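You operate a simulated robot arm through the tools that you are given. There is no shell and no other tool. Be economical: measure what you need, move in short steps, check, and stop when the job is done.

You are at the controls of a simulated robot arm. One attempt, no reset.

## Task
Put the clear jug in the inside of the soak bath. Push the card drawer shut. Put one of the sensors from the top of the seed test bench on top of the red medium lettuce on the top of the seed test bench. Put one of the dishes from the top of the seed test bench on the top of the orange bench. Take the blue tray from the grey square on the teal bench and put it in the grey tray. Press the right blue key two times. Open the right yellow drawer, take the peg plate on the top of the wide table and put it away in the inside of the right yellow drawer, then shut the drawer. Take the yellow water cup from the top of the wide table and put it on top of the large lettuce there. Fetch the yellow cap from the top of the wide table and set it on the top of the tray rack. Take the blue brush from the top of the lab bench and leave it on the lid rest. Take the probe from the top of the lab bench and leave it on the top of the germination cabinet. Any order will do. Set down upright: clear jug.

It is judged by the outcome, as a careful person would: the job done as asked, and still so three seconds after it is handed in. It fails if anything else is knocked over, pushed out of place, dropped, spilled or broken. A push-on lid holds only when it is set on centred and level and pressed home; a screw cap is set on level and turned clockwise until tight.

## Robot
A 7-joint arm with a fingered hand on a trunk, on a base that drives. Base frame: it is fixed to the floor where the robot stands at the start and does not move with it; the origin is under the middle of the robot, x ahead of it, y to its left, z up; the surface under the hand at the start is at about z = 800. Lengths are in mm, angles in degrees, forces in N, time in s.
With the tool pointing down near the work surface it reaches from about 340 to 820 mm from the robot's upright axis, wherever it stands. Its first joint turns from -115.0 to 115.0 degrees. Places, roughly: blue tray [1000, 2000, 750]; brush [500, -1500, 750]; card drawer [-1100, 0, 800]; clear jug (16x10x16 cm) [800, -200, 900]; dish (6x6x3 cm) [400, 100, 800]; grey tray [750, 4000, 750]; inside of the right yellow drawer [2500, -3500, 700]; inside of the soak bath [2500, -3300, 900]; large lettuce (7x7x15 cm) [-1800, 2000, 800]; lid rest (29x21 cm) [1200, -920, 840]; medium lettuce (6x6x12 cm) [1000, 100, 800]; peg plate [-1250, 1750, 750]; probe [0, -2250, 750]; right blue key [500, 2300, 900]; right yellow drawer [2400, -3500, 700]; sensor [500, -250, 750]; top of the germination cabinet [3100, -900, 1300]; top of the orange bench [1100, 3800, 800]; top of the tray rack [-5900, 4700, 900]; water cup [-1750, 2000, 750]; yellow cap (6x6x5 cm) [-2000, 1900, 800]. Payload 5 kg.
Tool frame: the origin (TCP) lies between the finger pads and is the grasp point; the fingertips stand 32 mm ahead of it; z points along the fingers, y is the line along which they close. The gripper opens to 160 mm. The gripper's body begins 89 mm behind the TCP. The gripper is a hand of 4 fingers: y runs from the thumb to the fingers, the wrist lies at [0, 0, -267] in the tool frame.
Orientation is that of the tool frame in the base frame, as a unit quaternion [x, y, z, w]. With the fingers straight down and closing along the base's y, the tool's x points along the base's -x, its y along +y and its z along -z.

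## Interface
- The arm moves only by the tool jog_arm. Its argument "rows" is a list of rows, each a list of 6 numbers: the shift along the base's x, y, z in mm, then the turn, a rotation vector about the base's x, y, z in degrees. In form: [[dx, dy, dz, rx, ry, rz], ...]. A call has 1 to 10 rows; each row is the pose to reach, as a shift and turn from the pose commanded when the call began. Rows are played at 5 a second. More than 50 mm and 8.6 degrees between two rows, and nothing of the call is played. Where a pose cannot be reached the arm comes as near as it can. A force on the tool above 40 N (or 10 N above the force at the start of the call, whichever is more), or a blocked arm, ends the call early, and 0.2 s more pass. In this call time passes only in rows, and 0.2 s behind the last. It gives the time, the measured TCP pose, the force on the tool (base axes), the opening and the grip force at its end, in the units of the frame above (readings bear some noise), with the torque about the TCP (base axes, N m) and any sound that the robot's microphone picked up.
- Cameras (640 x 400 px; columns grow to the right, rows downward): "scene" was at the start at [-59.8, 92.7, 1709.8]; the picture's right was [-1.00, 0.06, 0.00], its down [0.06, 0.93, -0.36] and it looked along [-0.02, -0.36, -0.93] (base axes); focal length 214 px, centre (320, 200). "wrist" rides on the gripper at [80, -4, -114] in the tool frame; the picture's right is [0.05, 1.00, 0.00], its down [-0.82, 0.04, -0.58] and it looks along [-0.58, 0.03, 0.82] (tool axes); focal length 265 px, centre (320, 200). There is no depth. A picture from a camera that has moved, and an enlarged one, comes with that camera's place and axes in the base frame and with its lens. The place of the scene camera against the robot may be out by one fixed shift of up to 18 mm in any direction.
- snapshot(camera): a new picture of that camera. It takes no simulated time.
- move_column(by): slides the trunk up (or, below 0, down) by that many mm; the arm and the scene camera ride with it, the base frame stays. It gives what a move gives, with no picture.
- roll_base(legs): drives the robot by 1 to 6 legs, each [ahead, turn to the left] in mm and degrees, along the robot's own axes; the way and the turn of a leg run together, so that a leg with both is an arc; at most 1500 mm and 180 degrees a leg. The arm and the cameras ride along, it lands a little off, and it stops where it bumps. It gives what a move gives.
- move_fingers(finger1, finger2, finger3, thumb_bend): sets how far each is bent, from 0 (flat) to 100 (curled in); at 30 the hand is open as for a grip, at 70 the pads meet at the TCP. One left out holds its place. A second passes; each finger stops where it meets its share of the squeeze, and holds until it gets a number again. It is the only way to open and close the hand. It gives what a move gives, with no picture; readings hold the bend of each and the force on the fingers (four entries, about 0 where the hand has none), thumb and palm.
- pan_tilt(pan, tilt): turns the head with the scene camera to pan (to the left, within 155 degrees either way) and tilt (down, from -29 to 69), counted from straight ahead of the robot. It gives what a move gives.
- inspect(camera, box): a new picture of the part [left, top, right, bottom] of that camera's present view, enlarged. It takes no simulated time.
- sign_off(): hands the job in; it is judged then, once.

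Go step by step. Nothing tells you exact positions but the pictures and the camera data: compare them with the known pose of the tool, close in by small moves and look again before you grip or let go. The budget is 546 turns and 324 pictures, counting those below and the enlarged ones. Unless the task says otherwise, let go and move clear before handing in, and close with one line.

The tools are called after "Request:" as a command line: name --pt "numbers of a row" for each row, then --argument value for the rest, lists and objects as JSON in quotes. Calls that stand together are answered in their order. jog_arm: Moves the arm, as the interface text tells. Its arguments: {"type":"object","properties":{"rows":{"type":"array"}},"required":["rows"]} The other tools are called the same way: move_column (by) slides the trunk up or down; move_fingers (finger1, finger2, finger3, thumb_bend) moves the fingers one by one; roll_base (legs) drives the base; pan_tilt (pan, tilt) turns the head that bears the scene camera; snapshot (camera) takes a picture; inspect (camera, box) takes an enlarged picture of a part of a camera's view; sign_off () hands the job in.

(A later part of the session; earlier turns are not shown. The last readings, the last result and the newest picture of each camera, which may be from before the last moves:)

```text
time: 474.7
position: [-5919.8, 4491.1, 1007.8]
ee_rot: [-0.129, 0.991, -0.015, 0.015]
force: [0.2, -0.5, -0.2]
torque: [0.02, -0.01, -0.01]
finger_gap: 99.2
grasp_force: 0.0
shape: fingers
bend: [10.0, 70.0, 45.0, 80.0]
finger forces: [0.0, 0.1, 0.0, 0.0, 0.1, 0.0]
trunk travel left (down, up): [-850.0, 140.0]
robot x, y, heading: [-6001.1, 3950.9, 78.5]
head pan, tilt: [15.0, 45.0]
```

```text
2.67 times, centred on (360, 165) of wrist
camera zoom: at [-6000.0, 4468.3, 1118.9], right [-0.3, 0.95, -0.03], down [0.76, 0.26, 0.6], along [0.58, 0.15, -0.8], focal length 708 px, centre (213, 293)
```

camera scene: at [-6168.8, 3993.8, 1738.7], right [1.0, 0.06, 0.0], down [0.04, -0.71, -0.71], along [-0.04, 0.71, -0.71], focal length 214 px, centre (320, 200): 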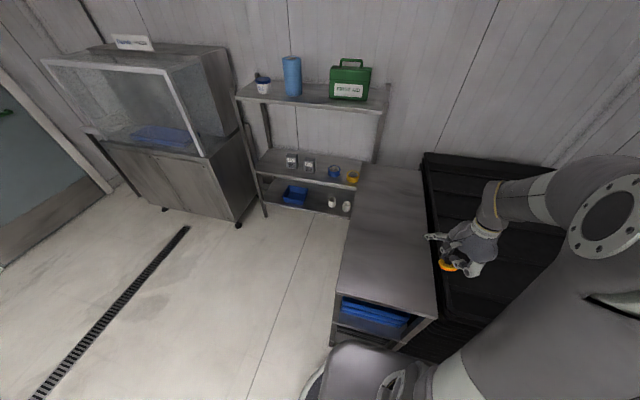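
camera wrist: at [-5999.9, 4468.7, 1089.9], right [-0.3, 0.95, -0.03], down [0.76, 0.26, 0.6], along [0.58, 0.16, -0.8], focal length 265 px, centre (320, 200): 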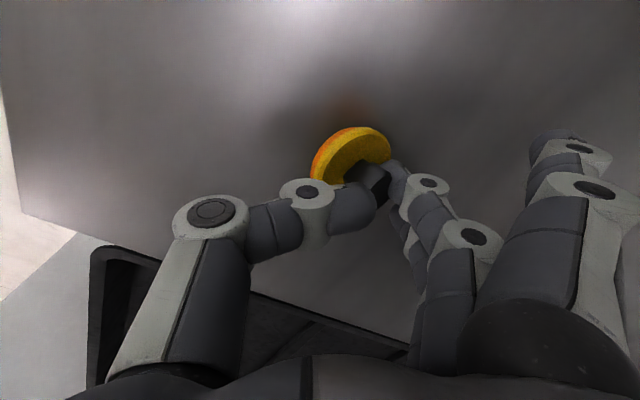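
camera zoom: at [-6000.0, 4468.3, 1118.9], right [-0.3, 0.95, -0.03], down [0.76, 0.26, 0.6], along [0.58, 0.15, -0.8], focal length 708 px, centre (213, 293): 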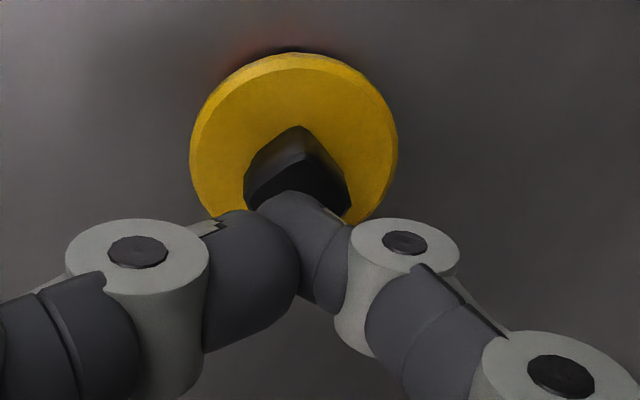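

The cap slipped free and now sits flat, knob up, on the rack. Raise and verify.

Request:
jog_arm --pt "0 0 40 0 0 0" --pt "0 0 85 0 0 0" --pt "0 0 125 0 0 0"

Request:
snapshot --camera "wrist"

Request:
inspect --camera "scene" --box '[320, 160, 460, 320]'

```text
time: 475.5
position: [-5920.8, 4488.4, 1132.6]
ee_rot: [-0.129, 0.991, -0.014, 0.015]
force: [0.1, -0.3, -1.4]
torque: [0.01, 0.03, 0.0]
finger_gap: 98.9
grasp_force: 0.0
shape: fingers
bend: [10.0, 70.0, 45.0, 80.0]
finger forces: [0.0, 0.0, 0.0, 0.1, 0.1, 0.0]
trunk travel left (down, up): [-850.0, 140.0]
robot x, y, heading: [-6002.5, 3947.7, 78.3]
head pan, tilt: [15.0, 45.0]
```

```text
147 pictures are left
camera wrist: at [-5999.9, 4467.6, 1244.5], right [-0.3, 0.95, -0.03], down [0.76, 0.26, 0.6], along [0.58, 0.16, -0.8], focal length 265 px, centre (320, 200)
```

wrist: 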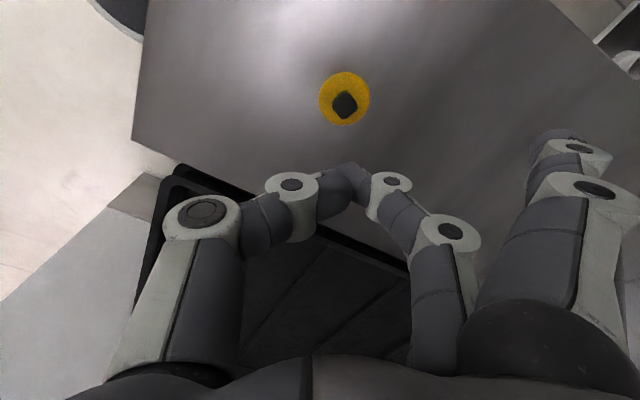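

```text
2.50 times, centred on (390, 240) of scene
camera zoom: at [-6169.1, 3992.8, 1738.6], right [1.0, 0.06, 0.0], down [0.04, -0.71, -0.71], along [-0.04, 0.71, -0.71], focal length 536 px, centre (145, 100)
```

zoom: 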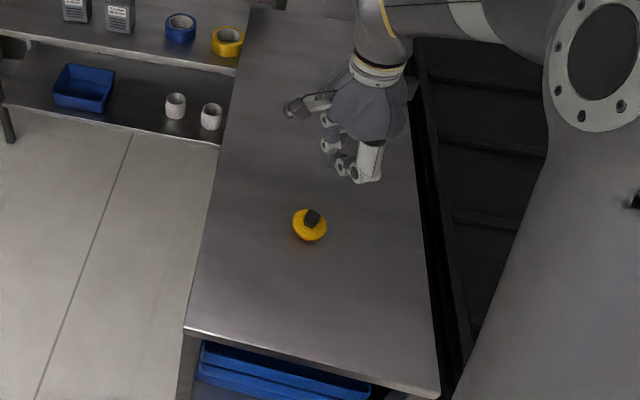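

Cap done. Restore the hand orientation and head back through the door toward the wide table.

Request:
jog_arm --pt "0 -10 0 0 0 8.5" --pt "0 -20 0 0 0 17" --pt "0 -30 0 0 0 25.5" --pt "0 -40 0 0 0 34" --pt "0 -50 0 0 0 42.5" --pt "0 -60 0 0 0 51" --pt "0 -70 0 0 0 59.5"

Request:
roll_base --legs '[[-150, 0], [0, -129], [870, 0], [0, 41], [1050, 0]]'

```text
time: 477.1
position: [-5920.9, 4419.4, 1132.6]
ee_rot: [-0.605, 0.796, -0.005, 0.021]
force: [-0.1, 0.1, 0.4]
torque: [-0.03, -0.01, -0.02]
finger_gap: 99.1
grasp_force: 0.1
shape: fingers
bend: [10.0, 70.0, 45.0, 80.0]
finger forces: [0.1, 0.1, 0.0, 0.0, 0.0, 0.0]
trunk travel left (down, up): [-850.0, 140.0]
robot x, y, heading: [-6001.0, 3948.4, 78.2]
head pan, tilt: [15.0, 45.0]
```

```text
time: 495.0
position: [-3978.6, 2861.8, 1131.7]
ee_rot: [0.127, 0.992, -0.019, 0.011]
force: [-0.1, -0.7, -0.1]
torque: [0.04, 0.03, -0.02]
finger_gap: 99.0
grasp_force: 0.0
shape: fingers
bend: [10.0, 70.0, 45.0, 80.0]
finger forces: [0.0, 0.0, 0.1, 0.0, 0.0, 0.1]
trunk travel left (down, up): [-850.0, 140.0]
robot x, y, heading: [-4456.0, 2932.9, -10.8]
head pan, tilt: [15.0, 45.0]
```

Request:
roll_base --legs '[[0, 24.4], [1500, 0], [580, 0], [0, -23], [1500, 0], [585, 0]]'

Request:
roll_base --legs '[[0, -83], [1500, 0], [480, 0]]'

```text
time: 517.8
position: [106.1, 3026.0, 1132.7]
ee_rot: [0.116, 0.993, -0.018, 0.01]
force: [-0.1, -0.2, -0.7]
torque: [-0.01, 0.06, 0.02]
finger_gap: 99.1
grasp_force: 0.1
shape: fingers
bend: [10.0, 70.0, 45.0, 80.0]
finger forces: [0.0, 0.0, 0.1, 0.0, 0.0, 0.0]
trunk travel left (down, up): [-850.0, 140.0]
robot x, y, heading: [-368.0, 3093.1, -9.3]
head pan, tilt: [15.0, 45.0]
```

```text
time: 531.1
position: [-435.3, 639.3, 1130.9]
ee_rot: [0.745, 0.667, -0.021, -0.004]
force: [0.0, -0.2, 0.6]
torque: [0.01, 0.01, 0.03]
finger_gap: 99.2
grasp_force: 0.1
shape: fingers
bend: [10.0, 70.0, 45.0, 80.0]
finger forces: [0.1, 0.0, 0.1, 0.0, 0.1, 0.1]
trunk travel left (down, up): [-850.0, 140.0]
robot x, y, heading: [-432.1, 1120.8, -92.2]
head pan, tilt: [15.0, 45.0]
```

Request:
roll_base --legs '[[0, -88], [830, 0], [0, -40], [310, 0]]'

Request:
roll_base --legs '[[0, -38]]'

```text
time: 542.9
position: [-1887.9, 1615.4, 1131.6]
ee_rot: [0.926, -0.377, -0.006, -0.019]
force: [-0.8, -0.5, -0.3]
torque: [0.0, 0.01, 0.0]
finger_gap: 98.8
grasp_force: 0.0
shape: fingers
bend: [10.0, 70.0, 45.0, 80.0]
finger forces: [0.0, 0.0, 0.1, 0.0, 0.0, 0.0]
trunk travel left (down, up): [-850.0, 140.0]
robot x, y, heading: [-1510.3, 1318.5, 139.7]
head pan, tilt: [15.0, 45.0]
```

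```text
time: 545.0
position: [-1622.6, 1784.1, 1131.2]
ee_rot: [0.753, -0.658, 0.001, -0.02]
force: [1.1, 0.4, -0.9]
torque: [0.01, 0.02, 0.01]
finger_gap: 99.0
grasp_force: 0.0
shape: fingers
bend: [10.0, 70.0, 45.0, 80.0]
finger forces: [0.0, 0.1, 0.0, 0.0, 0.0, 0.1]
trunk travel left (down, up): [-850.0, 140.0]
robot x, y, heading: [-1515.3, 1320.5, 101.9]
head pan, tilt: [15.0, 45.0]
```

Good stance. Nudge forward and bring the hand toward the yellow cup, turning it ~38°.

Request:
roll_base --legs '[[40, 0]]'

Request:
jog_arm --pt "-30 12 0 0 0 4" --pt "-60 24 0 0 0 8" --pt "-90 36 0 0 0 12" --pt "-120 48 0 0 0 16" --pt "-150 60 0 0 0 20" --pt "-180 72 0 0 0 24" --pt "-210 84 0 0 0 28" --pt "-240 96 0 0 0 32" --pt "-270 108 0 0 0 36" --pt "-285 115 -20 0 0 38"

Request:
move_fingers --finger1 52 --finger2 52 --finger3 52 --thumb_bend 52

Request:
snapshot --camera "wrist"

```text
time: 546.1
position: [-1629.9, 1818.0, 1132.7]
ee_rot: [0.753, -0.657, 0.001, -0.02]
force: [-0.1, -0.8, 1.5]
torque: [0.03, 0.05, -0.02]
finger_gap: 98.9
grasp_force: 0.1
shape: fingers
bend: [10.0, 70.0, 45.0, 80.0]
finger forces: [0.0, 0.1, 0.1, 0.0, 0.0, 0.0]
trunk travel left (down, up): [-850.0, 140.0]
robot x, y, heading: [-1518.4, 1354.2, 101.6]
head pan, tilt: [15.0, 45.0]
stopped in leg 1: the robot was blocked; the commanded pose is now the measured one
```

```text
time: 548.3
position: [-1916.0, 1933.9, 1111.1]
ee_rot: [0.926, -0.377, -0.006, -0.02]
force: [-0.4, 0.5, 0.2]
torque: [-0.01, -0.01, -0.04]
finger_gap: 98.6
grasp_force: 0.1
shape: fingers
bend: [10.0, 70.0, 45.0, 81.0]
finger forces: [0.0, 0.1, 0.0, 0.0, 0.0, 0.0]
trunk travel left (down, up): [-850.0, 140.0]
robot x, y, heading: [-1518.1, 1352.7, 102.1]
head pan, tilt: [15.0, 45.0]
```

```text
time: 549.3
position: [-1915.4, 1933.3, 1111.6]
ee_rot: [0.926, -0.377, -0.005, -0.02]
force: [-0.1, 0.8, -0.4]
torque: [-0.01, 0.0, -0.04]
finger_gap: 83.4
grasp_force: 0.0
shape: fingers
bend: [52.0, 52.0, 52.0, 52.0]
finger forces: [0.1, 0.1, 0.0, 0.1, 0.0, 0.0]
trunk travel left (down, up): [-850.0, 140.0]
robot x, y, heading: [-1516.6, 1352.4, 101.9]
head pan, tilt: [15.0, 45.0]
```

```text
145 pictures are left
camera wrist: at [-1854.0, 1875.9, 1223.1], right [-0.66, -0.75, -0.04], down [-0.62, 0.52, 0.6], along [-0.43, 0.41, -0.8], focal length 265 px, centre (320, 200)
```

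wrist: 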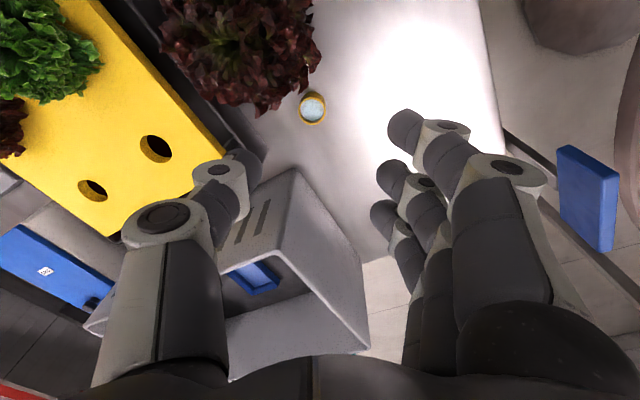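

Cup at about (-1940, 1987). Move above and lower to z≈880.

Request:
jog_arm --pt "-12 26 0 0 0 0" --pt "-24 53 0 0 0 0" --pt "-24 53 -45 0 0 0" --pt "-24 53 -90 0 0 0" --pt "-24 53 -135 0 0 0" --pt "-24 53 -180 0 0 0" --pt "-24 53 -225 0 0 0"

Request:
snapshot --camera "wrist"

```text
time: 550.9
position: [-1940.8, 1987.1, 885.7]
ee_rot: [0.926, -0.377, -0.005, -0.02]
force: [-0.2, -0.4, 0.3]
torque: [0.0, -0.04, -0.01]
finger_gap: 83.7
grasp_force: 0.0
shape: fingers
bend: [52.0, 52.0, 52.0, 52.0]
finger forces: [0.0, 0.0, 0.1, 0.1, 0.1, 0.0]
trunk travel left (down, up): [-850.0, 140.0]
robot x, y, heading: [-1521.4, 1354.1, 101.6]
head pan, tilt: [15.0, 45.0]
```

```text
144 pictures are left
camera wrist: at [-1879.1, 1930.2, 998.0], right [-0.66, -0.75, -0.04], down [-0.62, 0.52, 0.6], along [-0.43, 0.42, -0.8], focal length 265 px, centre (320, 200)
```

wrist: 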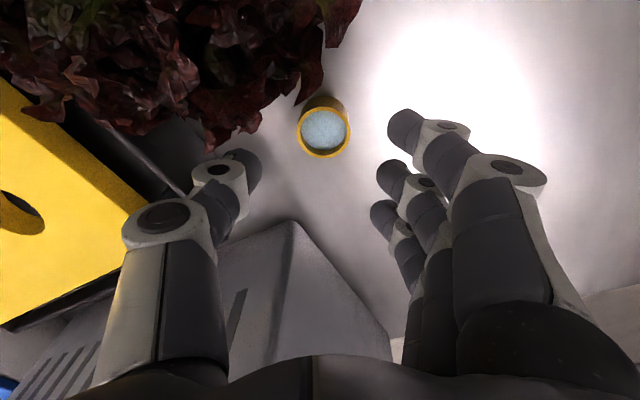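

Rotate another 25° to move the thumb away from the leaves, then lower.

Request:
jog_arm --pt "0 1 0 0 0 8.5" --pt "-1 2 0 0 0 17" --pt "-1 2 0 0 0 25" --pt "-1 2 -35 0 0 25" --pt "-1 2 -65 0 0 25"

Request:
snapshot --camera "wrist"

```text
time: 552.1
position: [-1941.1, 1988.9, 819.0]
ee_rot: [0.986, -0.167, -0.009, -0.018]
force: [-0.3, 1.2, 0.0]
torque: [0.0, -0.02, 0.01]
finger_gap: 83.5
grasp_force: 0.0
shape: fingers
bend: [52.0, 52.0, 52.0, 52.0]
finger forces: [0.1, 0.0, 0.0, 0.0, 0.1, 0.1]
trunk travel left (down, up): [-850.0, 140.0]
robot x, y, heading: [-1514.5, 1351.5, 101.9]
head pan, tilt: [15.0, 45.0]
```

```text
143 pictures are left
camera wrist: at [-1860.8, 1962.1, 931.6], right [-0.28, -0.96, -0.04], down [-0.78, 0.21, 0.6], along [-0.56, 0.19, -0.8], focal length 265 px, centre (320, 200)
```

wrist: 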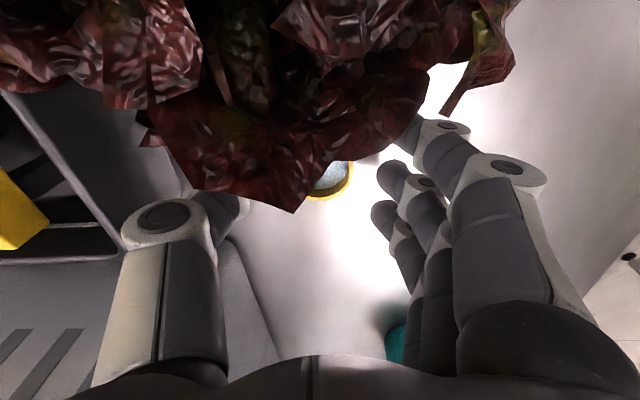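

Request:
jog_arm --pt "0 0 -10 0 0 0" --pt "0 0 -20 0 0 0"

Request:
inspect --camera "wrist" --box '[180, 90, 460, 260]'

```text
time: 552.7
position: [-1941.2, 1987.7, 800.2]
ee_rot: [0.986, -0.167, -0.01, -0.018]
force: [0.6, 0.0, -0.9]
torque: [-0.01, -0.02, -0.01]
finger_gap: 83.6
grasp_force: 0.0
shape: fingers
bend: [52.0, 52.0, 52.0, 52.0]
finger forces: [0.1, 0.0, 0.0, 0.0, 0.1, 0.0]
trunk travel left (down, up): [-850.0, 140.0]
robot x, y, heading: [-1518.0, 1354.2, 101.8]
head pan, tilt: [15.0, 45.0]
```

```text
2.29 times, centred on (320, 175) of wrist
camera zoom: at [-1861.1, 1961.3, 912.2], right [-0.28, -0.96, -0.03], down [-0.78, 0.21, 0.59], along [-0.56, 0.19, -0.8], focal length 607 px, centre (320, 257)
```

zoom: 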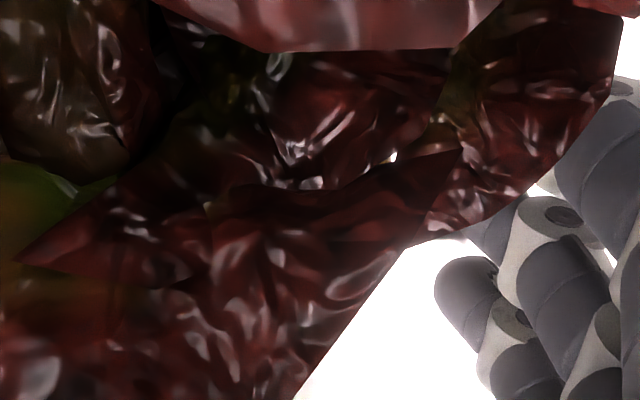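

The leaves hide the view; close gently by feel.

Request:
move_fingers --finger2 62 --thumb_bend 62

```text
time: 553.7
position: [-1941.0, 1989.4, 800.7]
ee_rot: [0.986, -0.168, -0.01, -0.018]
force: [-0.7, -0.3, 0.2]
torque: [0.03, -0.03, 0.0]
finger_gap: 69.2
grasp_force: 3.1
shape: fingers
bend: [52.0, 59.0, 52.0, 61.0]
finger forces: [0.1, 3.4, 0.0, 0.0, 3.3, 0.1]
trunk travel left (down, up): [-850.0, 140.0]
robot x, y, heading: [-1515.5, 1351.9, 101.8]
head pan, tilt: [15.0, 45.0]
```

Request:
move_fingers --finger2 67 --thumb_bend 67

Request:
jog_arm --pt "0 0 8 0 0 0" --pt "0 0 20 0 0 0" --pt "0 0 40 0 0 0" --pt "0 0 65 0 0 0" --pt "0 0 95 0 0 0" --pt "0 0 125 0 0 0" --pt "0 0 155 0 0 0" --pt "0 0 185 0 0 0"

Request:
snapshot --camera "wrist"

```text
time: 554.7
position: [-1940.8, 1987.9, 800.1]
ee_rot: [0.986, -0.167, -0.009, -0.018]
force: [0.5, 0.0, -0.1]
torque: [-0.01, -0.01, 0.02]
finger_gap: 66.4
grasp_force: 9.7
shape: fingers
bend: [52.0, 59.0, 52.0, 64.0]
finger forces: [0.1, 9.3, 0.0, 0.0, 9.2, 0.0]
trunk travel left (down, up): [-850.0, 140.0]
robot x, y, heading: [-1515.8, 1351.3, 102.0]
head pan, tilt: [15.0, 45.0]
```

```text
time: 556.5
position: [-1941.3, 1986.5, 985.6]
ee_rot: [0.986, -0.168, -0.01, -0.019]
force: [-0.4, -0.9, -0.8]
torque: [-0.01, 0.02, 0.0]
finger_gap: 66.2
grasp_force: 9.1
shape: fingers
bend: [52.0, 59.0, 52.0, 64.0]
finger forces: [0.0, 9.2, 0.0, 0.0, 9.0, 0.0]
trunk travel left (down, up): [-850.0, 140.0]
robot x, y, heading: [-1519.6, 1352.1, 102.0]
head pan, tilt: [15.0, 45.0]
```

```text
141 pictures are left
camera wrist: at [-1861.1, 1960.9, 1098.4], right [-0.28, -0.96, -0.03], down [-0.78, 0.21, 0.6], along [-0.56, 0.19, -0.8], focal length 265 px, centre (320, 200)
```

wrist: 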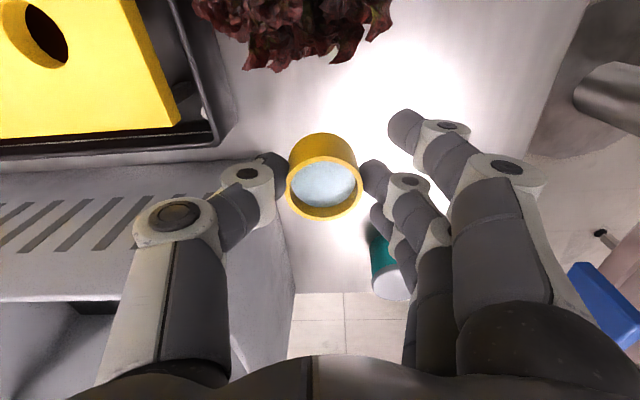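

The cup is held level with water in it. Now move so the camera looks straight down on the lettuce.

Request:
jog_arm --pt "0 0 40 0 0 0" --pt "0 0 80 0 0 0" --pt "30 0 80 0 0 0" --pt "60 0 80 0 0 0" --pt "90 0 80 0 0 0"

Request:
snapshot --camera "wrist"

```text
time: 557.7
position: [-1849.7, 1987.1, 1065.1]
ee_rot: [0.986, -0.168, -0.01, -0.019]
force: [0.2, -0.6, -0.2]
torque: [-0.02, 0.04, -0.01]
finger_gap: 66.2
grasp_force: 8.9
shape: fingers
bend: [52.0, 59.0, 52.0, 64.0]
finger forces: [0.0, 8.9, 0.1, 0.0, 8.9, 0.0]
trunk travel left (down, up): [-850.0, 140.0]
robot x, y, heading: [-1520.2, 1354.8, 101.6]
head pan, tilt: [15.0, 45.0]
```

```text
140 pictures are left
camera wrist: at [-1769.9, 1961.3, 1178.4], right [-0.28, -0.96, -0.03], down [-0.78, 0.21, 0.6], along [-0.56, 0.19, -0.8], focal length 265 px, centre (320, 200)
```

wrist: 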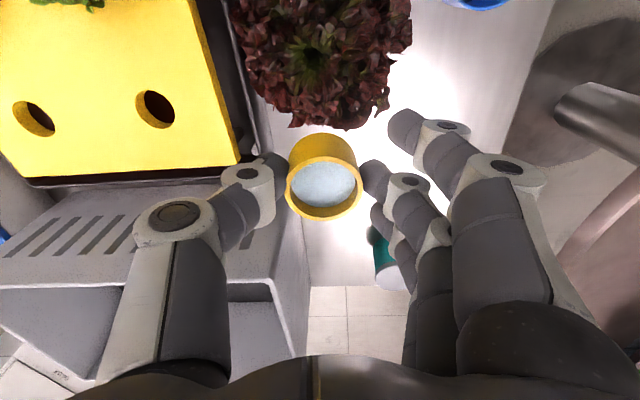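

Request:
pan_tilt --pan 20 --tilt 45

Request:
snapshot --camera "scene"

```text
time: 558.4
position: [-1850.2, 1989.0, 1065.4]
ee_rot: [0.986, -0.167, -0.009, -0.018]
force: [0.4, 0.2, -0.5]
torque: [0.0, 0.0, -0.01]
finger_gap: 66.0
grasp_force: 9.0
shape: fingers
bend: [52.0, 59.0, 52.0, 64.0]
finger forces: [0.0, 9.0, 0.0, 0.0, 8.8, 0.1]
trunk travel left (down, up): [-850.0, 140.0]
robot x, y, heading: [-1518.4, 1354.6, 101.8]
head pan, tilt: [20.0, 45.0]
```

```text
139 pictures are left
camera scene: at [-1698.5, 1323.4, 1738.6], right [0.85, 0.53, 0.0], down [0.37, -0.6, -0.71], along [-0.37, 0.6, -0.71], focal length 214 px, centre (320, 200)
```

scene: 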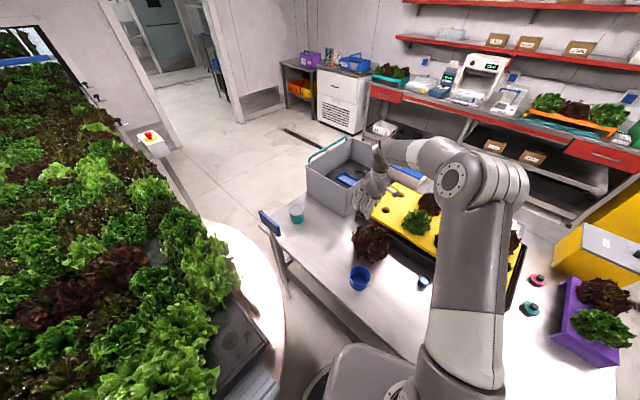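

Request:
inspect --camera "scene" --box '[330, 160, 410, 300]'

```text
2.86 times, centred on (370, 230) of scene
camera zoom: at [-1698.5, 1323.4, 1738.6], right [0.85, 0.53, 0.0], down [0.37, -0.6, -0.71], along [-0.37, 0.6, -0.71], focal length 613 px, centre (177, 114)
```

zoom: 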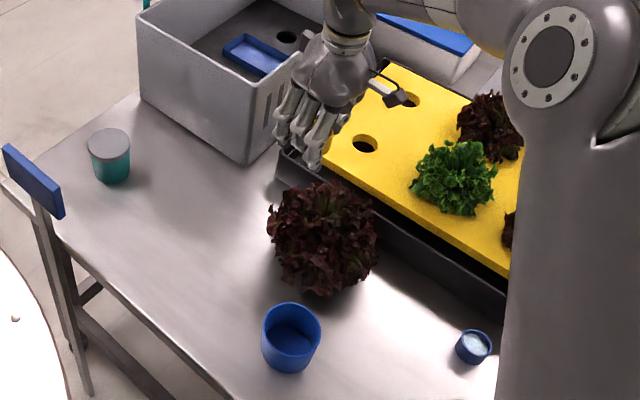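

I need the stem position. Rotate the hand to face north and pull south of the lettuce for a low look at its stem.

Request:
jog_arm --pt "0 -25 0 0 0 -8.2" --pt "0 -50 0 0 0 -16.4" --pt "0 -75 0 0 0 -24.6" --pt "0 -100 0 0 0 -32.8" --pt "0 -125 0 0 0 -41" --pt "0 -150 0 0 0 -49.2" --pt "0 -175 0 0 0 -57.4" --pt "0 -200 0 0 0 -65.6" --pt "0 -229 0 0 0 -74"

Request:
jog_arm --pt "0 0 -40 0 0 0" --pt "0 0 -80 0 0 0" --pt "0 0 -120 0 0 0" --pt "0 0 -160 0 0 0" --pt "0 0 -185 0 0 0"

Request:
snapshot --camera "wrist"

```text
time: 560.4
position: [-1851.0, 1758.9, 1066.1]
ee_rot: [-0.685, 0.728, -0.003, 0.02]
force: [-0.4, -0.1, -0.7]
torque: [0.03, -0.04, -0.02]
finger_gap: 66.1
grasp_force: 9.0
shape: fingers
bend: [52.0, 59.0, 52.0, 64.0]
finger forces: [0.1, 8.9, 0.1, 0.1, 8.8, 0.0]
trunk travel left (down, up): [-850.0, 140.0]
robot x, y, heading: [-1518.0, 1349.7, 101.7]
head pan, tilt: [20.0, 45.0]
```

```text
time: 561.6
position: [-1850.7, 1759.9, 879.9]
ee_rot: [-0.686, 0.727, -0.004, 0.019]
force: [-0.8, 1.2, -0.1]
torque: [-0.03, 0.0, 0.0]
finger_gap: 66.2
grasp_force: 8.8
shape: fingers
bend: [52.0, 59.0, 52.0, 64.0]
finger forces: [0.0, 8.7, 0.0, 0.1, 8.6, 0.0]
trunk travel left (down, up): [-850.0, 140.0]
robot x, y, heading: [-1519.2, 1356.5, 101.8]
head pan, tilt: [20.0, 45.0]
```

```text
137 pictures are left
camera wrist: at [-1854.3, 1677.2, 992.2], right [-1.0, 0.01, -0.04], down [-0.02, 0.8, 0.6], along [0.03, 0.6, -0.8], focal length 265 px, centre (320, 200)
```

wrist: 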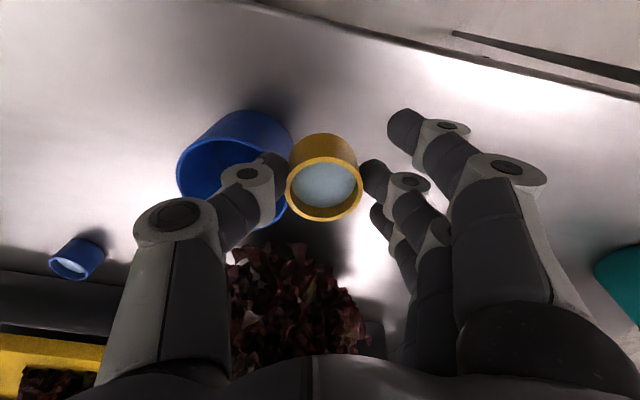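

Best estimate of the lettuce axis is (-1807, 1979). Raise and move above it.

Request:
jog_arm --pt "0 0 45 0 0 0" --pt "0 0 90 0 0 0" --pt "0 0 130 0 0 0" --pt "9 44 135 0 0 0" --pt "18 88 135 0 0 0" --pt "27 132 135 0 0 0" --pt "36 176 135 0 0 0" --pt "44 219 135 0 0 0"

Request:
snapshot --camera "wrist"

Request:
inspect --camera "scene" --box '[330, 160, 430, 270]'

```text
time: 563.4
position: [-1804.8, 1980.4, 1016.4]
ee_rot: [-0.686, 0.727, -0.004, 0.02]
force: [0.6, 0.0, -1.4]
torque: [-0.06, 0.04, 0.02]
finger_gap: 66.0
grasp_force: 7.9
shape: fingers
bend: [52.0, 59.0, 52.0, 64.0]
finger forces: [0.1, 8.3, 0.0, 0.0, 8.4, 0.0]
trunk travel left (down, up): [-850.0, 140.0]
robot x, y, heading: [-1515.0, 1352.6, 101.7]
head pan, tilt: [20.0, 45.0]
```

```text
136 pictures are left
camera wrist: at [-1808.4, 1897.7, 1127.9], right [-1.0, 0.01, -0.04], down [-0.02, 0.8, 0.59], along [0.03, 0.59, -0.8], focal length 265 px, centre (320, 200)
```

wrist: 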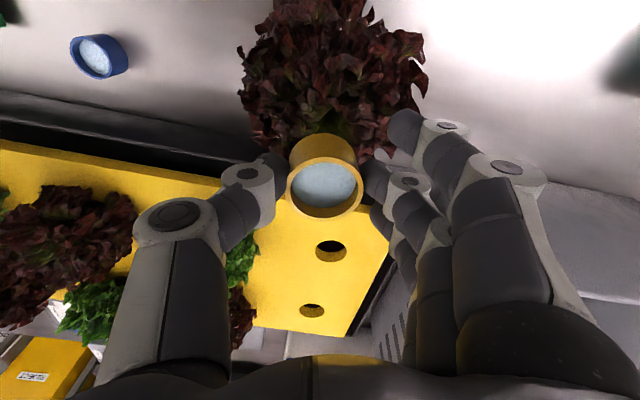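

```text
3.64 times, centred on (380, 215) of scene
camera zoom: at [-1698.5, 1324.9, 1738.7], right [0.85, 0.53, 0.0], down [0.37, -0.6, -0.71], along [-0.37, 0.6, -0.71], focal length 780 px, centre (102, 146)
```

zoom: 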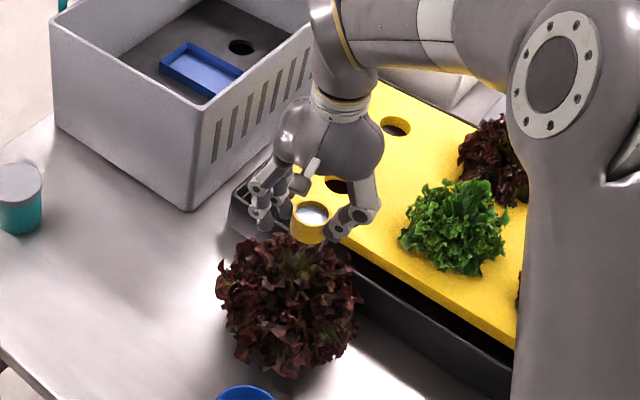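

Centred well. Adjust by a few mm and descend toward contact.

Request:
jog_arm --pt "-3 -4 -20 0 0 0" --pt "-3 -4 -45 0 0 0" --pt "-3 -4 -52 0 0 0" --pt "-3 -4 -58 0 0 0"

Request:
inspect --camera "scene" --box '[330, 160, 430, 270]'

```text
time: 564.4
position: [-1810.0, 1974.9, 959.2]
ee_rot: [-0.687, 0.727, -0.003, 0.021]
force: [0.2, 0.0, -0.5]
torque: [0.01, -0.02, 0.0]
finger_gap: 65.8
grasp_force: 8.0
shape: fingers
bend: [52.0, 59.0, 52.0, 64.0]
finger forces: [0.0, 8.3, 0.0, 0.1, 8.4, 0.0]
trunk travel left (down, up): [-850.0, 140.0]
robot x, y, heading: [-1518.0, 1353.5, 101.6]
head pan, tilt: [20.0, 45.0]
```

```text
3.64 times, centred on (380, 215) of scene
camera zoom: at [-1698.7, 1323.5, 1738.6], right [0.85, 0.53, 0.0], down [0.37, -0.6, -0.71], along [-0.37, 0.6, -0.71], focal length 780 px, centre (102, 146)
```

zoom: 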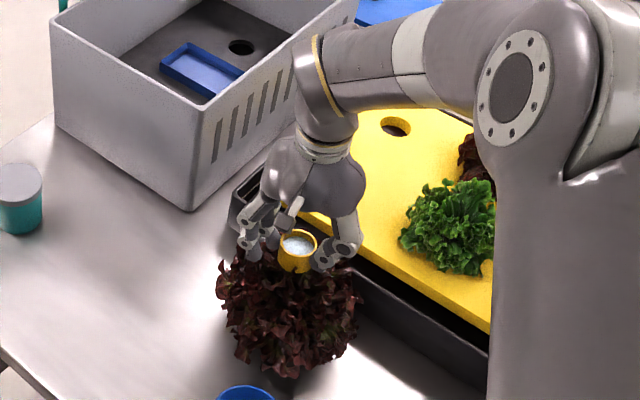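

Cup is in line with the lettuce axis. Lower gently to contact.

Request:
jog_arm --pt "0 0 -3 0 0 0" --pt "0 0 -6 0 0 0" --pt "0 0 -9 0 0 0" --pt "0 0 -12 0 0 0"

```text
time: 565.4
position: [-1810.6, 1975.6, 945.9]
ee_rot: [-0.686, 0.728, -0.004, 0.02]
force: [0.8, -0.3, -0.2]
torque: [0.0, -0.03, -0.01]
finger_gap: 65.9
grasp_force: 8.4
shape: fingers
bend: [52.0, 59.0, 52.0, 64.0]
finger forces: [0.0, 8.3, 0.0, 0.0, 8.5, 0.0]
trunk travel left (down, up): [-850.0, 140.0]
robot x, y, heading: [-1518.0, 1356.2, 101.7]
head pan, tilt: [20.0, 45.0]
```

Request:
jog_arm --pt "0 0 -3 0 0 0" --pt "0 0 -6 0 0 0" --pt "0 0 -9 0 0 0" --pt "0 0 -12 0 0 0"

```text
time: 566.4
position: [-1809.4, 1973.7, 933.0]
ee_rot: [-0.686, 0.727, -0.005, 0.02]
force: [-0.5, -0.8, 4.0]
torque: [-0.06, 0.04, 0.02]
finger_gap: 64.4
grasp_force: 7.4
shape: fingers
bend: [52.0, 61.0, 52.0, 65.0]
finger forces: [0.1, 7.1, 0.0, 0.1, 7.6, 0.0]
trunk travel left (down, up): [-850.0, 140.0]
robot x, y, heading: [-1514.9, 1350.7, 101.9]
head pan, tilt: [20.0, 45.0]
```

Request:
inspect --camera "wrist" --box '[180, 80, 460, 255]'

Request:
inspect --camera "scene" --box '[340, 190, 410, 260]'

```text
2.29 times, centred on (320, 168) of wrist
camera zoom: at [-1812.8, 1892.0, 1045.3], right [-1.0, 0.01, -0.04], down [-0.02, 0.8, 0.59], along [0.03, 0.59, -0.8], focal length 607 px, centre (320, 274)
```

zoom: 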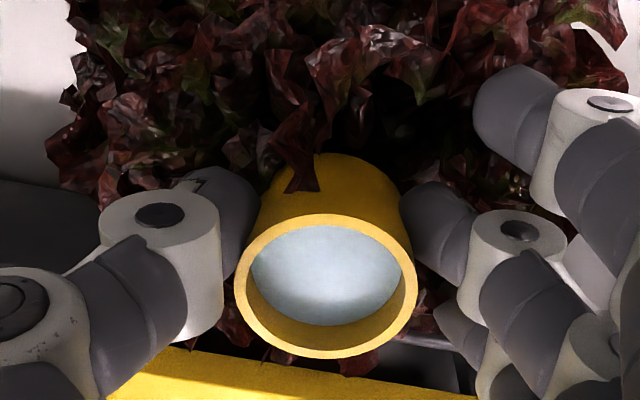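

```text
5.71 times, centred on (375, 225) of scene
camera zoom: at [-1698.7, 1323.6, 1738.5], right [0.85, 0.53, 0.0], down [0.37, -0.6, -0.71], along [-0.37, 0.6, -0.71], focal length 1226 px, centre (6, 57)
```

zoom: 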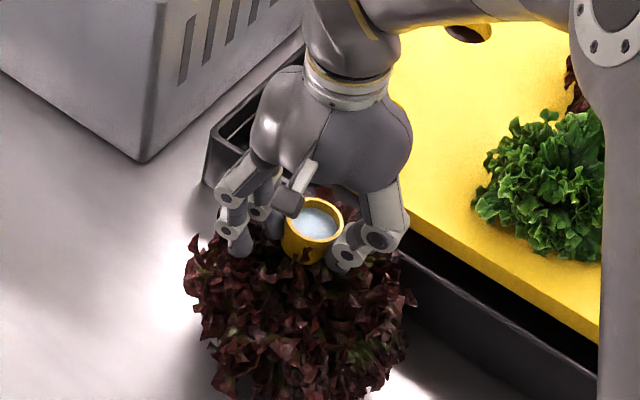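

The rim is level. Loosen gently and check.

Request:
move_fingers --finger2 59 --thumb_bend 62

Request:
inspect --camera "wrist" --box '[180, 80, 460, 255]'

```text
time: 567.4
position: [-1809.7, 1974.2, 934.6]
ee_rot: [-0.686, 0.727, -0.003, 0.021]
force: [0.3, 0.8, -0.3]
torque: [0.0, -0.03, 0.0]
finger_gap: 65.6
grasp_force: 0.1
shape: fingers
bend: [52.0, 59.0, 52.0, 62.0]
finger forces: [0.0, 0.2, 0.0, 0.1, 0.3, 0.1]
trunk travel left (down, up): [-850.0, 140.0]
robot x, y, heading: [-1520.8, 1353.5, 101.7]
head pan, tilt: [20.0, 45.0]
```

```text
2.29 times, centred on (320, 168) of wrist
camera zoom: at [-1812.8, 1892.1, 1045.9], right [-1.0, 0.01, -0.04], down [-0.02, 0.8, 0.6], along [0.03, 0.6, -0.8], focal length 607 px, centre (320, 274)
```

zoom: 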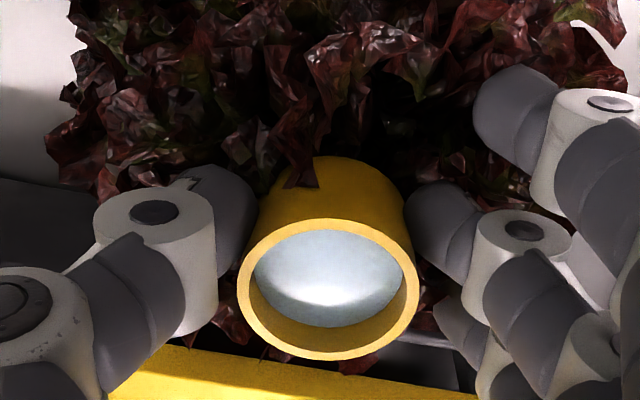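

Request:
move_fingers --finger2 55 --thumb_bend 57

Request:
inspect --camera "wrist" --box '[180, 80, 460, 255]'

```text
time: 568.4
position: [-1809.8, 1974.6, 934.2]
ee_rot: [-0.686, 0.727, -0.004, 0.02]
force: [0.6, 0.9, 0.0]
torque: [0.0, -0.01, 0.04]
finger_gap: 75.5
grasp_force: 0.1
shape: fingers
bend: [52.0, 55.0, 52.0, 56.0]
finger forces: [0.1, 0.0, 0.0, 0.0, 0.0, 0.0]
trunk travel left (down, up): [-850.0, 140.0]
robot x, y, heading: [-1522.0, 1351.5, 102.0]
head pan, tilt: [20.0, 45.0]
```

```text
2.29 times, centred on (320, 168) of wrist
camera zoom: at [-1812.8, 1892.1, 1046.0], right [-1.0, 0.01, -0.04], down [-0.02, 0.8, 0.6], along [0.03, 0.6, -0.8], focal length 607 px, centre (320, 274)
```

zoom: 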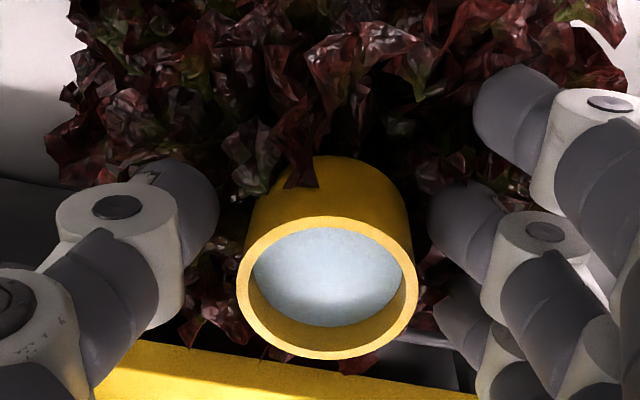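

Stable on its own. Open and rise straight up.

Request:
move_fingers --finger1 45 --finger2 45 --finger3 45 --thumb_bend 47

Request:
jog_arm --pt "0 0 15 0 0 0" --pt "0 0 40 0 0 0" --pt "0 0 80 0 0 0" --pt "0 0 120 0 0 0" --pt "0 0 160 0 0 0" --pt "0 0 200 0 0 0"

Request:
inspect --camera "scene" --box '[330, 160, 430, 270]'

```text
time: 569.4
position: [-1809.4, 1975.4, 934.1]
ee_rot: [-0.686, 0.728, -0.004, 0.02]
force: [-0.5, 0.1, 0.3]
torque: [-0.02, 0.02, -0.02]
finger_gap: 106.4
grasp_force: 0.0
shape: fingers
bend: [45.0, 45.0, 45.0, 47.0]
finger forces: [0.1, 0.1, 0.0, 0.0, 0.1, 0.0]
trunk travel left (down, up): [-850.0, 140.0]
robot x, y, heading: [-1520.0, 1352.6, 101.7]
head pan, tilt: [20.0, 45.0]
```

```text
time: 570.8
position: [-1808.5, 1973.2, 1134.4]
ee_rot: [-0.686, 0.728, -0.003, 0.02]
force: [-0.3, -0.4, -0.4]
torque: [0.03, 0.01, -0.01]
finger_gap: 106.5
grasp_force: 0.0
shape: fingers
bend: [45.0, 45.0, 45.0, 47.0]
finger forces: [0.0, 0.0, 0.0, 0.1, 0.1, 0.0]
trunk travel left (down, up): [-850.0, 140.0]
robot x, y, heading: [-1516.3, 1354.0, 101.8]
head pan, tilt: [20.0, 45.0]
```

```text
3.64 times, centred on (380, 215) of scene
camera zoom: at [-1698.3, 1322.4, 1738.6], right [0.85, 0.53, 0.0], down [0.37, -0.6, -0.71], along [-0.37, 0.6, -0.71], focal length 780 px, centre (102, 146)
```

zoom: 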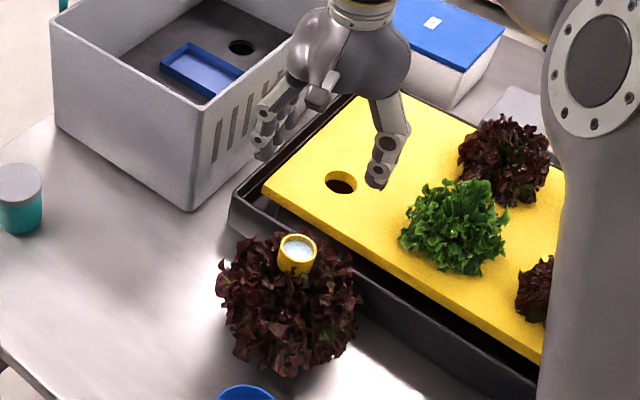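

The cup stands on the lettuce. Next the card drawer: retract the arm and drive out south.

Request:
jog_arm --pt "32 -27 0 0 0 0" --pt "64 -54 0 0 0 0" --pt "96 -81 0 0 0 0" --pt "128 -108 0 0 0 0" --pt "160 -135 0 0 0 0" --pt "192 -161 0 0 0 0"

Request:
roll_base --legs '[[-40, 0], [0, 38], [-310, 0], [0, 115]]'

Request:
pan_tilt --pan 20 --tilt 30

Request:
snapshot --camera "scene"

```text
time: 572.2
position: [-1616.9, 1811.4, 1133.6]
ee_rot: [-0.687, 0.727, -0.002, 0.021]
force: [0.7, -0.1, 0.4]
torque: [0.03, 0.07, 0.0]
finger_gap: 106.7
grasp_force: 0.2
shape: fingers
bend: [45.0, 45.0, 45.0, 47.0]
finger forces: [0.0, 0.0, 0.1, 0.0, 0.0, 0.0]
trunk travel left (down, up): [-850.0, 140.0]
robot x, y, heading: [-1519.9, 1351.6, 101.8]
head pan, tilt: [20.0, 45.0]
```

```text
time: 581.4
position: [-1384.9, 656.7, 1132.1]
ee_rot: [0.864, 0.503, -0.019, -0.009]
force: [-0.1, -0.5, -0.5]
torque: [-0.02, 0.01, -0.01]
finger_gap: 106.4
grasp_force: 0.1
shape: fingers
bend: [45.0, 45.0, 45.0, 47.0]
finger forces: [0.0, 0.0, 0.0, 0.1, 0.0, 0.0]
trunk travel left (down, up): [-850.0, 140.0]
robot x, y, heading: [-1273.5, 1109.8, -104.3]
head pan, tilt: [20.0, 45.0]
```

```text
time: 582.1
position: [-1385.1, 656.8, 1132.6]
ee_rot: [0.864, 0.504, -0.019, -0.008]
force: [-0.4, -0.5, -0.1]
torque: [-0.02, -0.04, 0.0]
finger_gap: 106.8
grasp_force: 0.0
shape: fingers
bend: [45.0, 45.0, 45.0, 47.0]
finger forces: [0.1, 0.1, 0.0, 0.0, 0.0, 0.0]
trunk travel left (down, up): [-850.0, 140.0]
robot x, y, heading: [-1273.5, 1113.5, -104.5]
head pan, tilt: [20.0, 30.0]
```

```text
128 pictures are left
camera scene: at [-1092.6, 1034.2, 1761.2], right [-1.0, -0.1, 0.0], down [-0.05, 0.5, -0.87], along [0.08, -0.86, -0.5], focal length 214 px, centre (320, 200)
```

scene: 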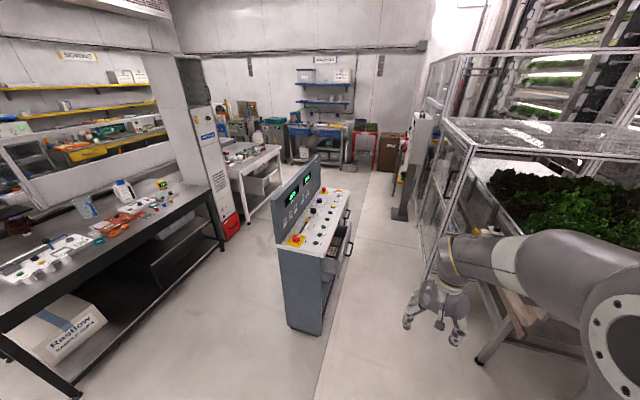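

Request:
inspect --camera "scene" --box '[260, 150, 370, 340]'

```text
2.11 times, centred on (315, 245) of scene
camera zoom: at [-1092.6, 1034.2, 1761.2], right [-1.0, -0.1, 0.0], down [-0.05, 0.5, -0.87], along [0.08, -0.86, -0.5], focal length 452 px, centre (330, 105)
```

zoom: 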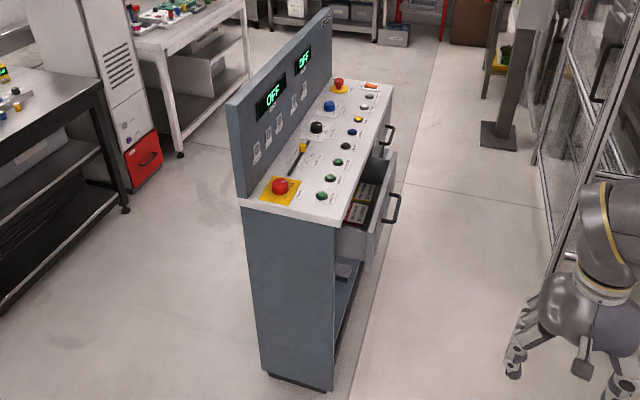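

The drawer on the console's west face is open ~140 mm; its handle is near (-1191, -27, 790). I'll stand north-west of it and push with a closed hand.

Request:
roll_base --legs '[[560, 0], [0, 30]]'

Request:
move_fingers --finger1 70 --finger2 70 --finger3 70 --thumb_bend 70

Request:
snapshot --camera "wrist"

```text
time: 586.8
position: [-1280.6, 121.5, 1132.8]
ee_rot: [0.704, 0.71, -0.02, -0.002]
force: [0.9, 0.0, 0.3]
torque: [-0.05, 0.01, -0.01]
finger_gap: 106.8
grasp_force: 0.0
shape: fingers
bend: [45.0, 45.0, 45.0, 47.0]
finger forces: [0.0, 0.0, 0.1, 0.1, 0.1, 0.0]
trunk travel left (down, up): [-850.0, 140.0]
robot x, y, heading: [-1411.0, 571.7, -74.3]
head pan, tilt: [20.0, 30.0]
```

```text
time: 587.8
position: [-1279.9, 122.0, 1132.2]
ee_rot: [0.704, 0.71, -0.021, -0.003]
force: [0.3, -0.4, 1.1]
torque: [0.01, -0.02, 0.02]
finger_gap: 24.0
grasp_force: 0.2
shape: fingers
bend: [70.0, 70.0, 70.0, 70.0]
finger forces: [0.0, 0.0, 0.1, 0.0, 0.0, 0.0]
trunk travel left (down, up): [-850.0, 140.0]
robot x, y, heading: [-1409.2, 574.2, -74.4]
head pan, tilt: [20.0, 30.0]
```

```text
126 pictures are left
camera wrist: at [-1280.3, 204.7, 1244.9], right [1.0, 0.06, -0.04], down [0.07, -0.8, 0.6], along [0.01, -0.6, -0.8], focal length 265 px, centre (320, 200)
```

wrist: 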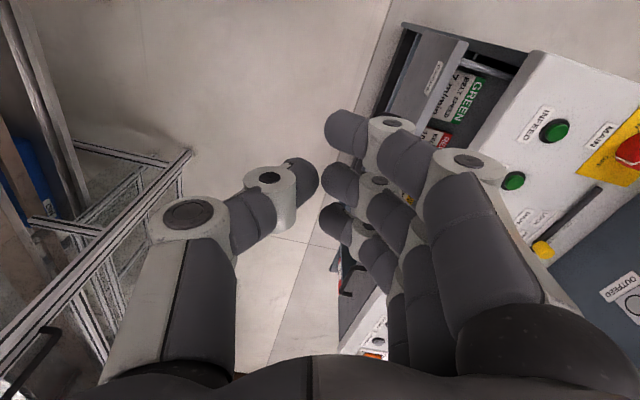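

I rotate the hand 78° so its narrow side faces the drawer, and hold it west of the drawer.

Request:
jog_arm --pt "-2 -8 0 0 0 7.8" --pt "-4 -16 0 0 0 15.6" --pt "-6 -24 0 0 0 23.4" --pt "-8 -32 0 0 0 31.2" --pt "-10 -40 0 0 0 39" --pt "-12 -48 0 0 0 46.8" --pt "-14 -56 0 0 0 54.6" --pt "-16 -64 0 0 0 62.4" --pt "-18 -72 0 0 0 70.2" --pt "-20 -80 0 0 0 78"

Request:
snapshot --camera "wrist"

```text
time: 590.0
position: [-1300.3, 42.0, 1132.5]
ee_rot: [0.099, 0.995, -0.018, 0.01]
force: [-0.5, 0.0, 0.2]
torque: [0.0, -0.04, 0.0]
finger_gap: 24.1
grasp_force: 0.1
shape: fingers
bend: [70.0, 70.0, 70.0, 70.0]
finger forces: [0.0, 0.0, 0.0, 0.1, 0.0, 0.1]
trunk travel left (down, up): [-850.0, 140.0]
robot x, y, heading: [-1411.0, 573.5, -74.7]
head pan, tilt: [20.0, 30.0]
```

```text
125 pictures are left
camera wrist: at [-1381.1, 57.6, 1244.8], right [0.15, 0.99, -0.03], down [0.8, -0.1, 0.6], along [0.59, -0.12, -0.8], focal length 265 px, centre (320, 200)
```

wrist: 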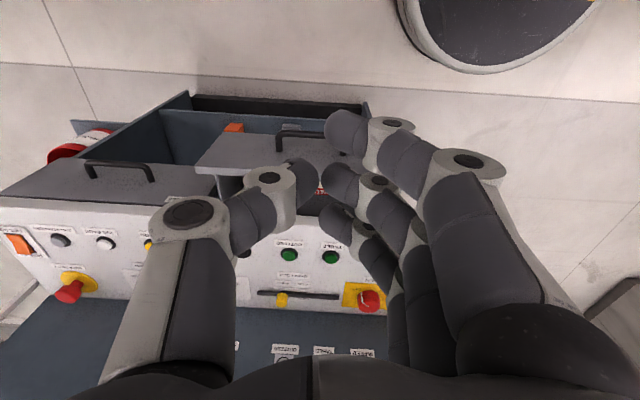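

The drawer is ~95 mm open, handle near (-1170, -25). Lower the hand in front of it.

Request:
jog_arm --pt "0 -15 -40 0 0 0" --pt "0 -30 -80 0 0 0" --pt "0 -45 -120 0 0 0" --pt "0 -60 -160 0 0 0" --pt "0 -60 -205 0 0 0" --pt "0 -60 -250 0 0 0" --pt "0 -60 -295 0 0 0" --pt "0 -60 -340 0 0 0" --pt "0 -60 -380 0 0 0"

Request:
snapshot --camera "wrist"

```text
time: 592.0
position: [-1299.5, -18.3, 751.1]
ee_rot: [0.1, 0.995, -0.018, 0.01]
force: [-0.1, -0.1, 0.4]
torque: [0.03, 0.01, 0.02]
finger_gap: 23.8
grasp_force: 0.1
shape: fingers
bend: [70.0, 70.0, 70.0, 70.0]
finger forces: [0.0, 0.0, 0.0, 0.0, 0.0, 0.0]
trunk travel left (down, up): [-850.0, 140.0]
robot x, y, heading: [-1410.4, 571.1, -74.3]
head pan, tilt: [20.0, 30.0]
```

```text
124 pictures are left
camera wrist: at [-1379.7, -2.7, 863.1], right [0.15, 0.99, -0.04], down [0.8, -0.1, 0.6], along [0.58, -0.12, -0.8], focal length 265 px, centre (320, 200)
```

wrist: 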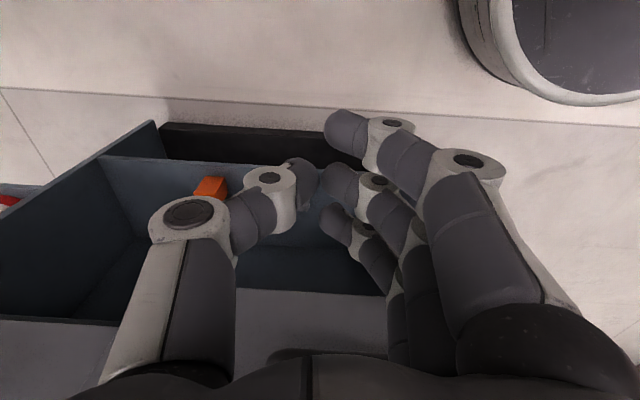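

Request:
jog_arm --pt "29 -6 10 0 0 0" --pt "59 -12 10 0 0 0" --pt "80 -17 10 0 0 0" --pt "98 -20 10 0 0 0" --pt "115 -24 10 0 0 0" --pt "130 -27 10 0 0 0"

```text
time: 593.4
position: [-1168.7, -46.4, 762.3]
ee_rot: [0.102, 0.995, -0.017, 0.01]
force: [0.0, -0.6, -0.5]
torque: [0.0, 0.0, 0.02]
finger_gap: 23.5
grasp_force: 0.0
shape: fingers
bend: [70.0, 70.0, 70.0, 70.0]
finger forces: [0.1, 0.1, 0.1, 0.0, 0.0, 0.1]
trunk travel left (down, up): [-850.0, 140.0]
robot x, y, heading: [-1411.2, 570.4, -74.5]
head pan, tilt: [20.0, 30.0]
```

Request:
jog_arm --pt "12 -2.5 0 0 0 0" --pt "24 -5 0 0 0 0" --pt "36 -7.5 0 0 0 0"

Request:
snapshot --camera "wrist"

```text
time: 594.0
position: [-1164.2, -49.4, 761.8]
ee_rot: [0.103, 0.995, -0.017, 0.001]
force: [-17.4, 7.1, 11.6]
torque: [0.35, -1.12, 1.03]
finger_gap: 23.8
grasp_force: 10.1
shape: fingers
bend: [70.0, 70.0, 69.0, 70.0]
finger forces: [0.1, 0.0, 20.7, 0.1, 0.1, 0.0]
trunk travel left (down, up): [-850.0, 140.0]
robot x, y, heading: [-1409.9, 575.8, -74.9]
head pan, tilt: [20.0, 30.0]
stopped in row 3: the force on the tool passed its limit at 49 N (the readings are from after the stop); the commanded pose is now the measured one
```

```text
123 pictures are left
camera wrist: at [-1241.9, -33.0, 875.2], right [0.15, 0.99, -0.03], down [0.81, -0.11, 0.58], along [0.57, -0.12, -0.81], focal length 265 px, centre (320, 200)
```

wrist: 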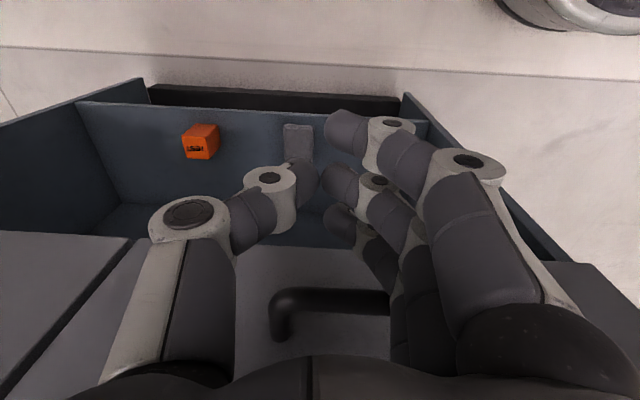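

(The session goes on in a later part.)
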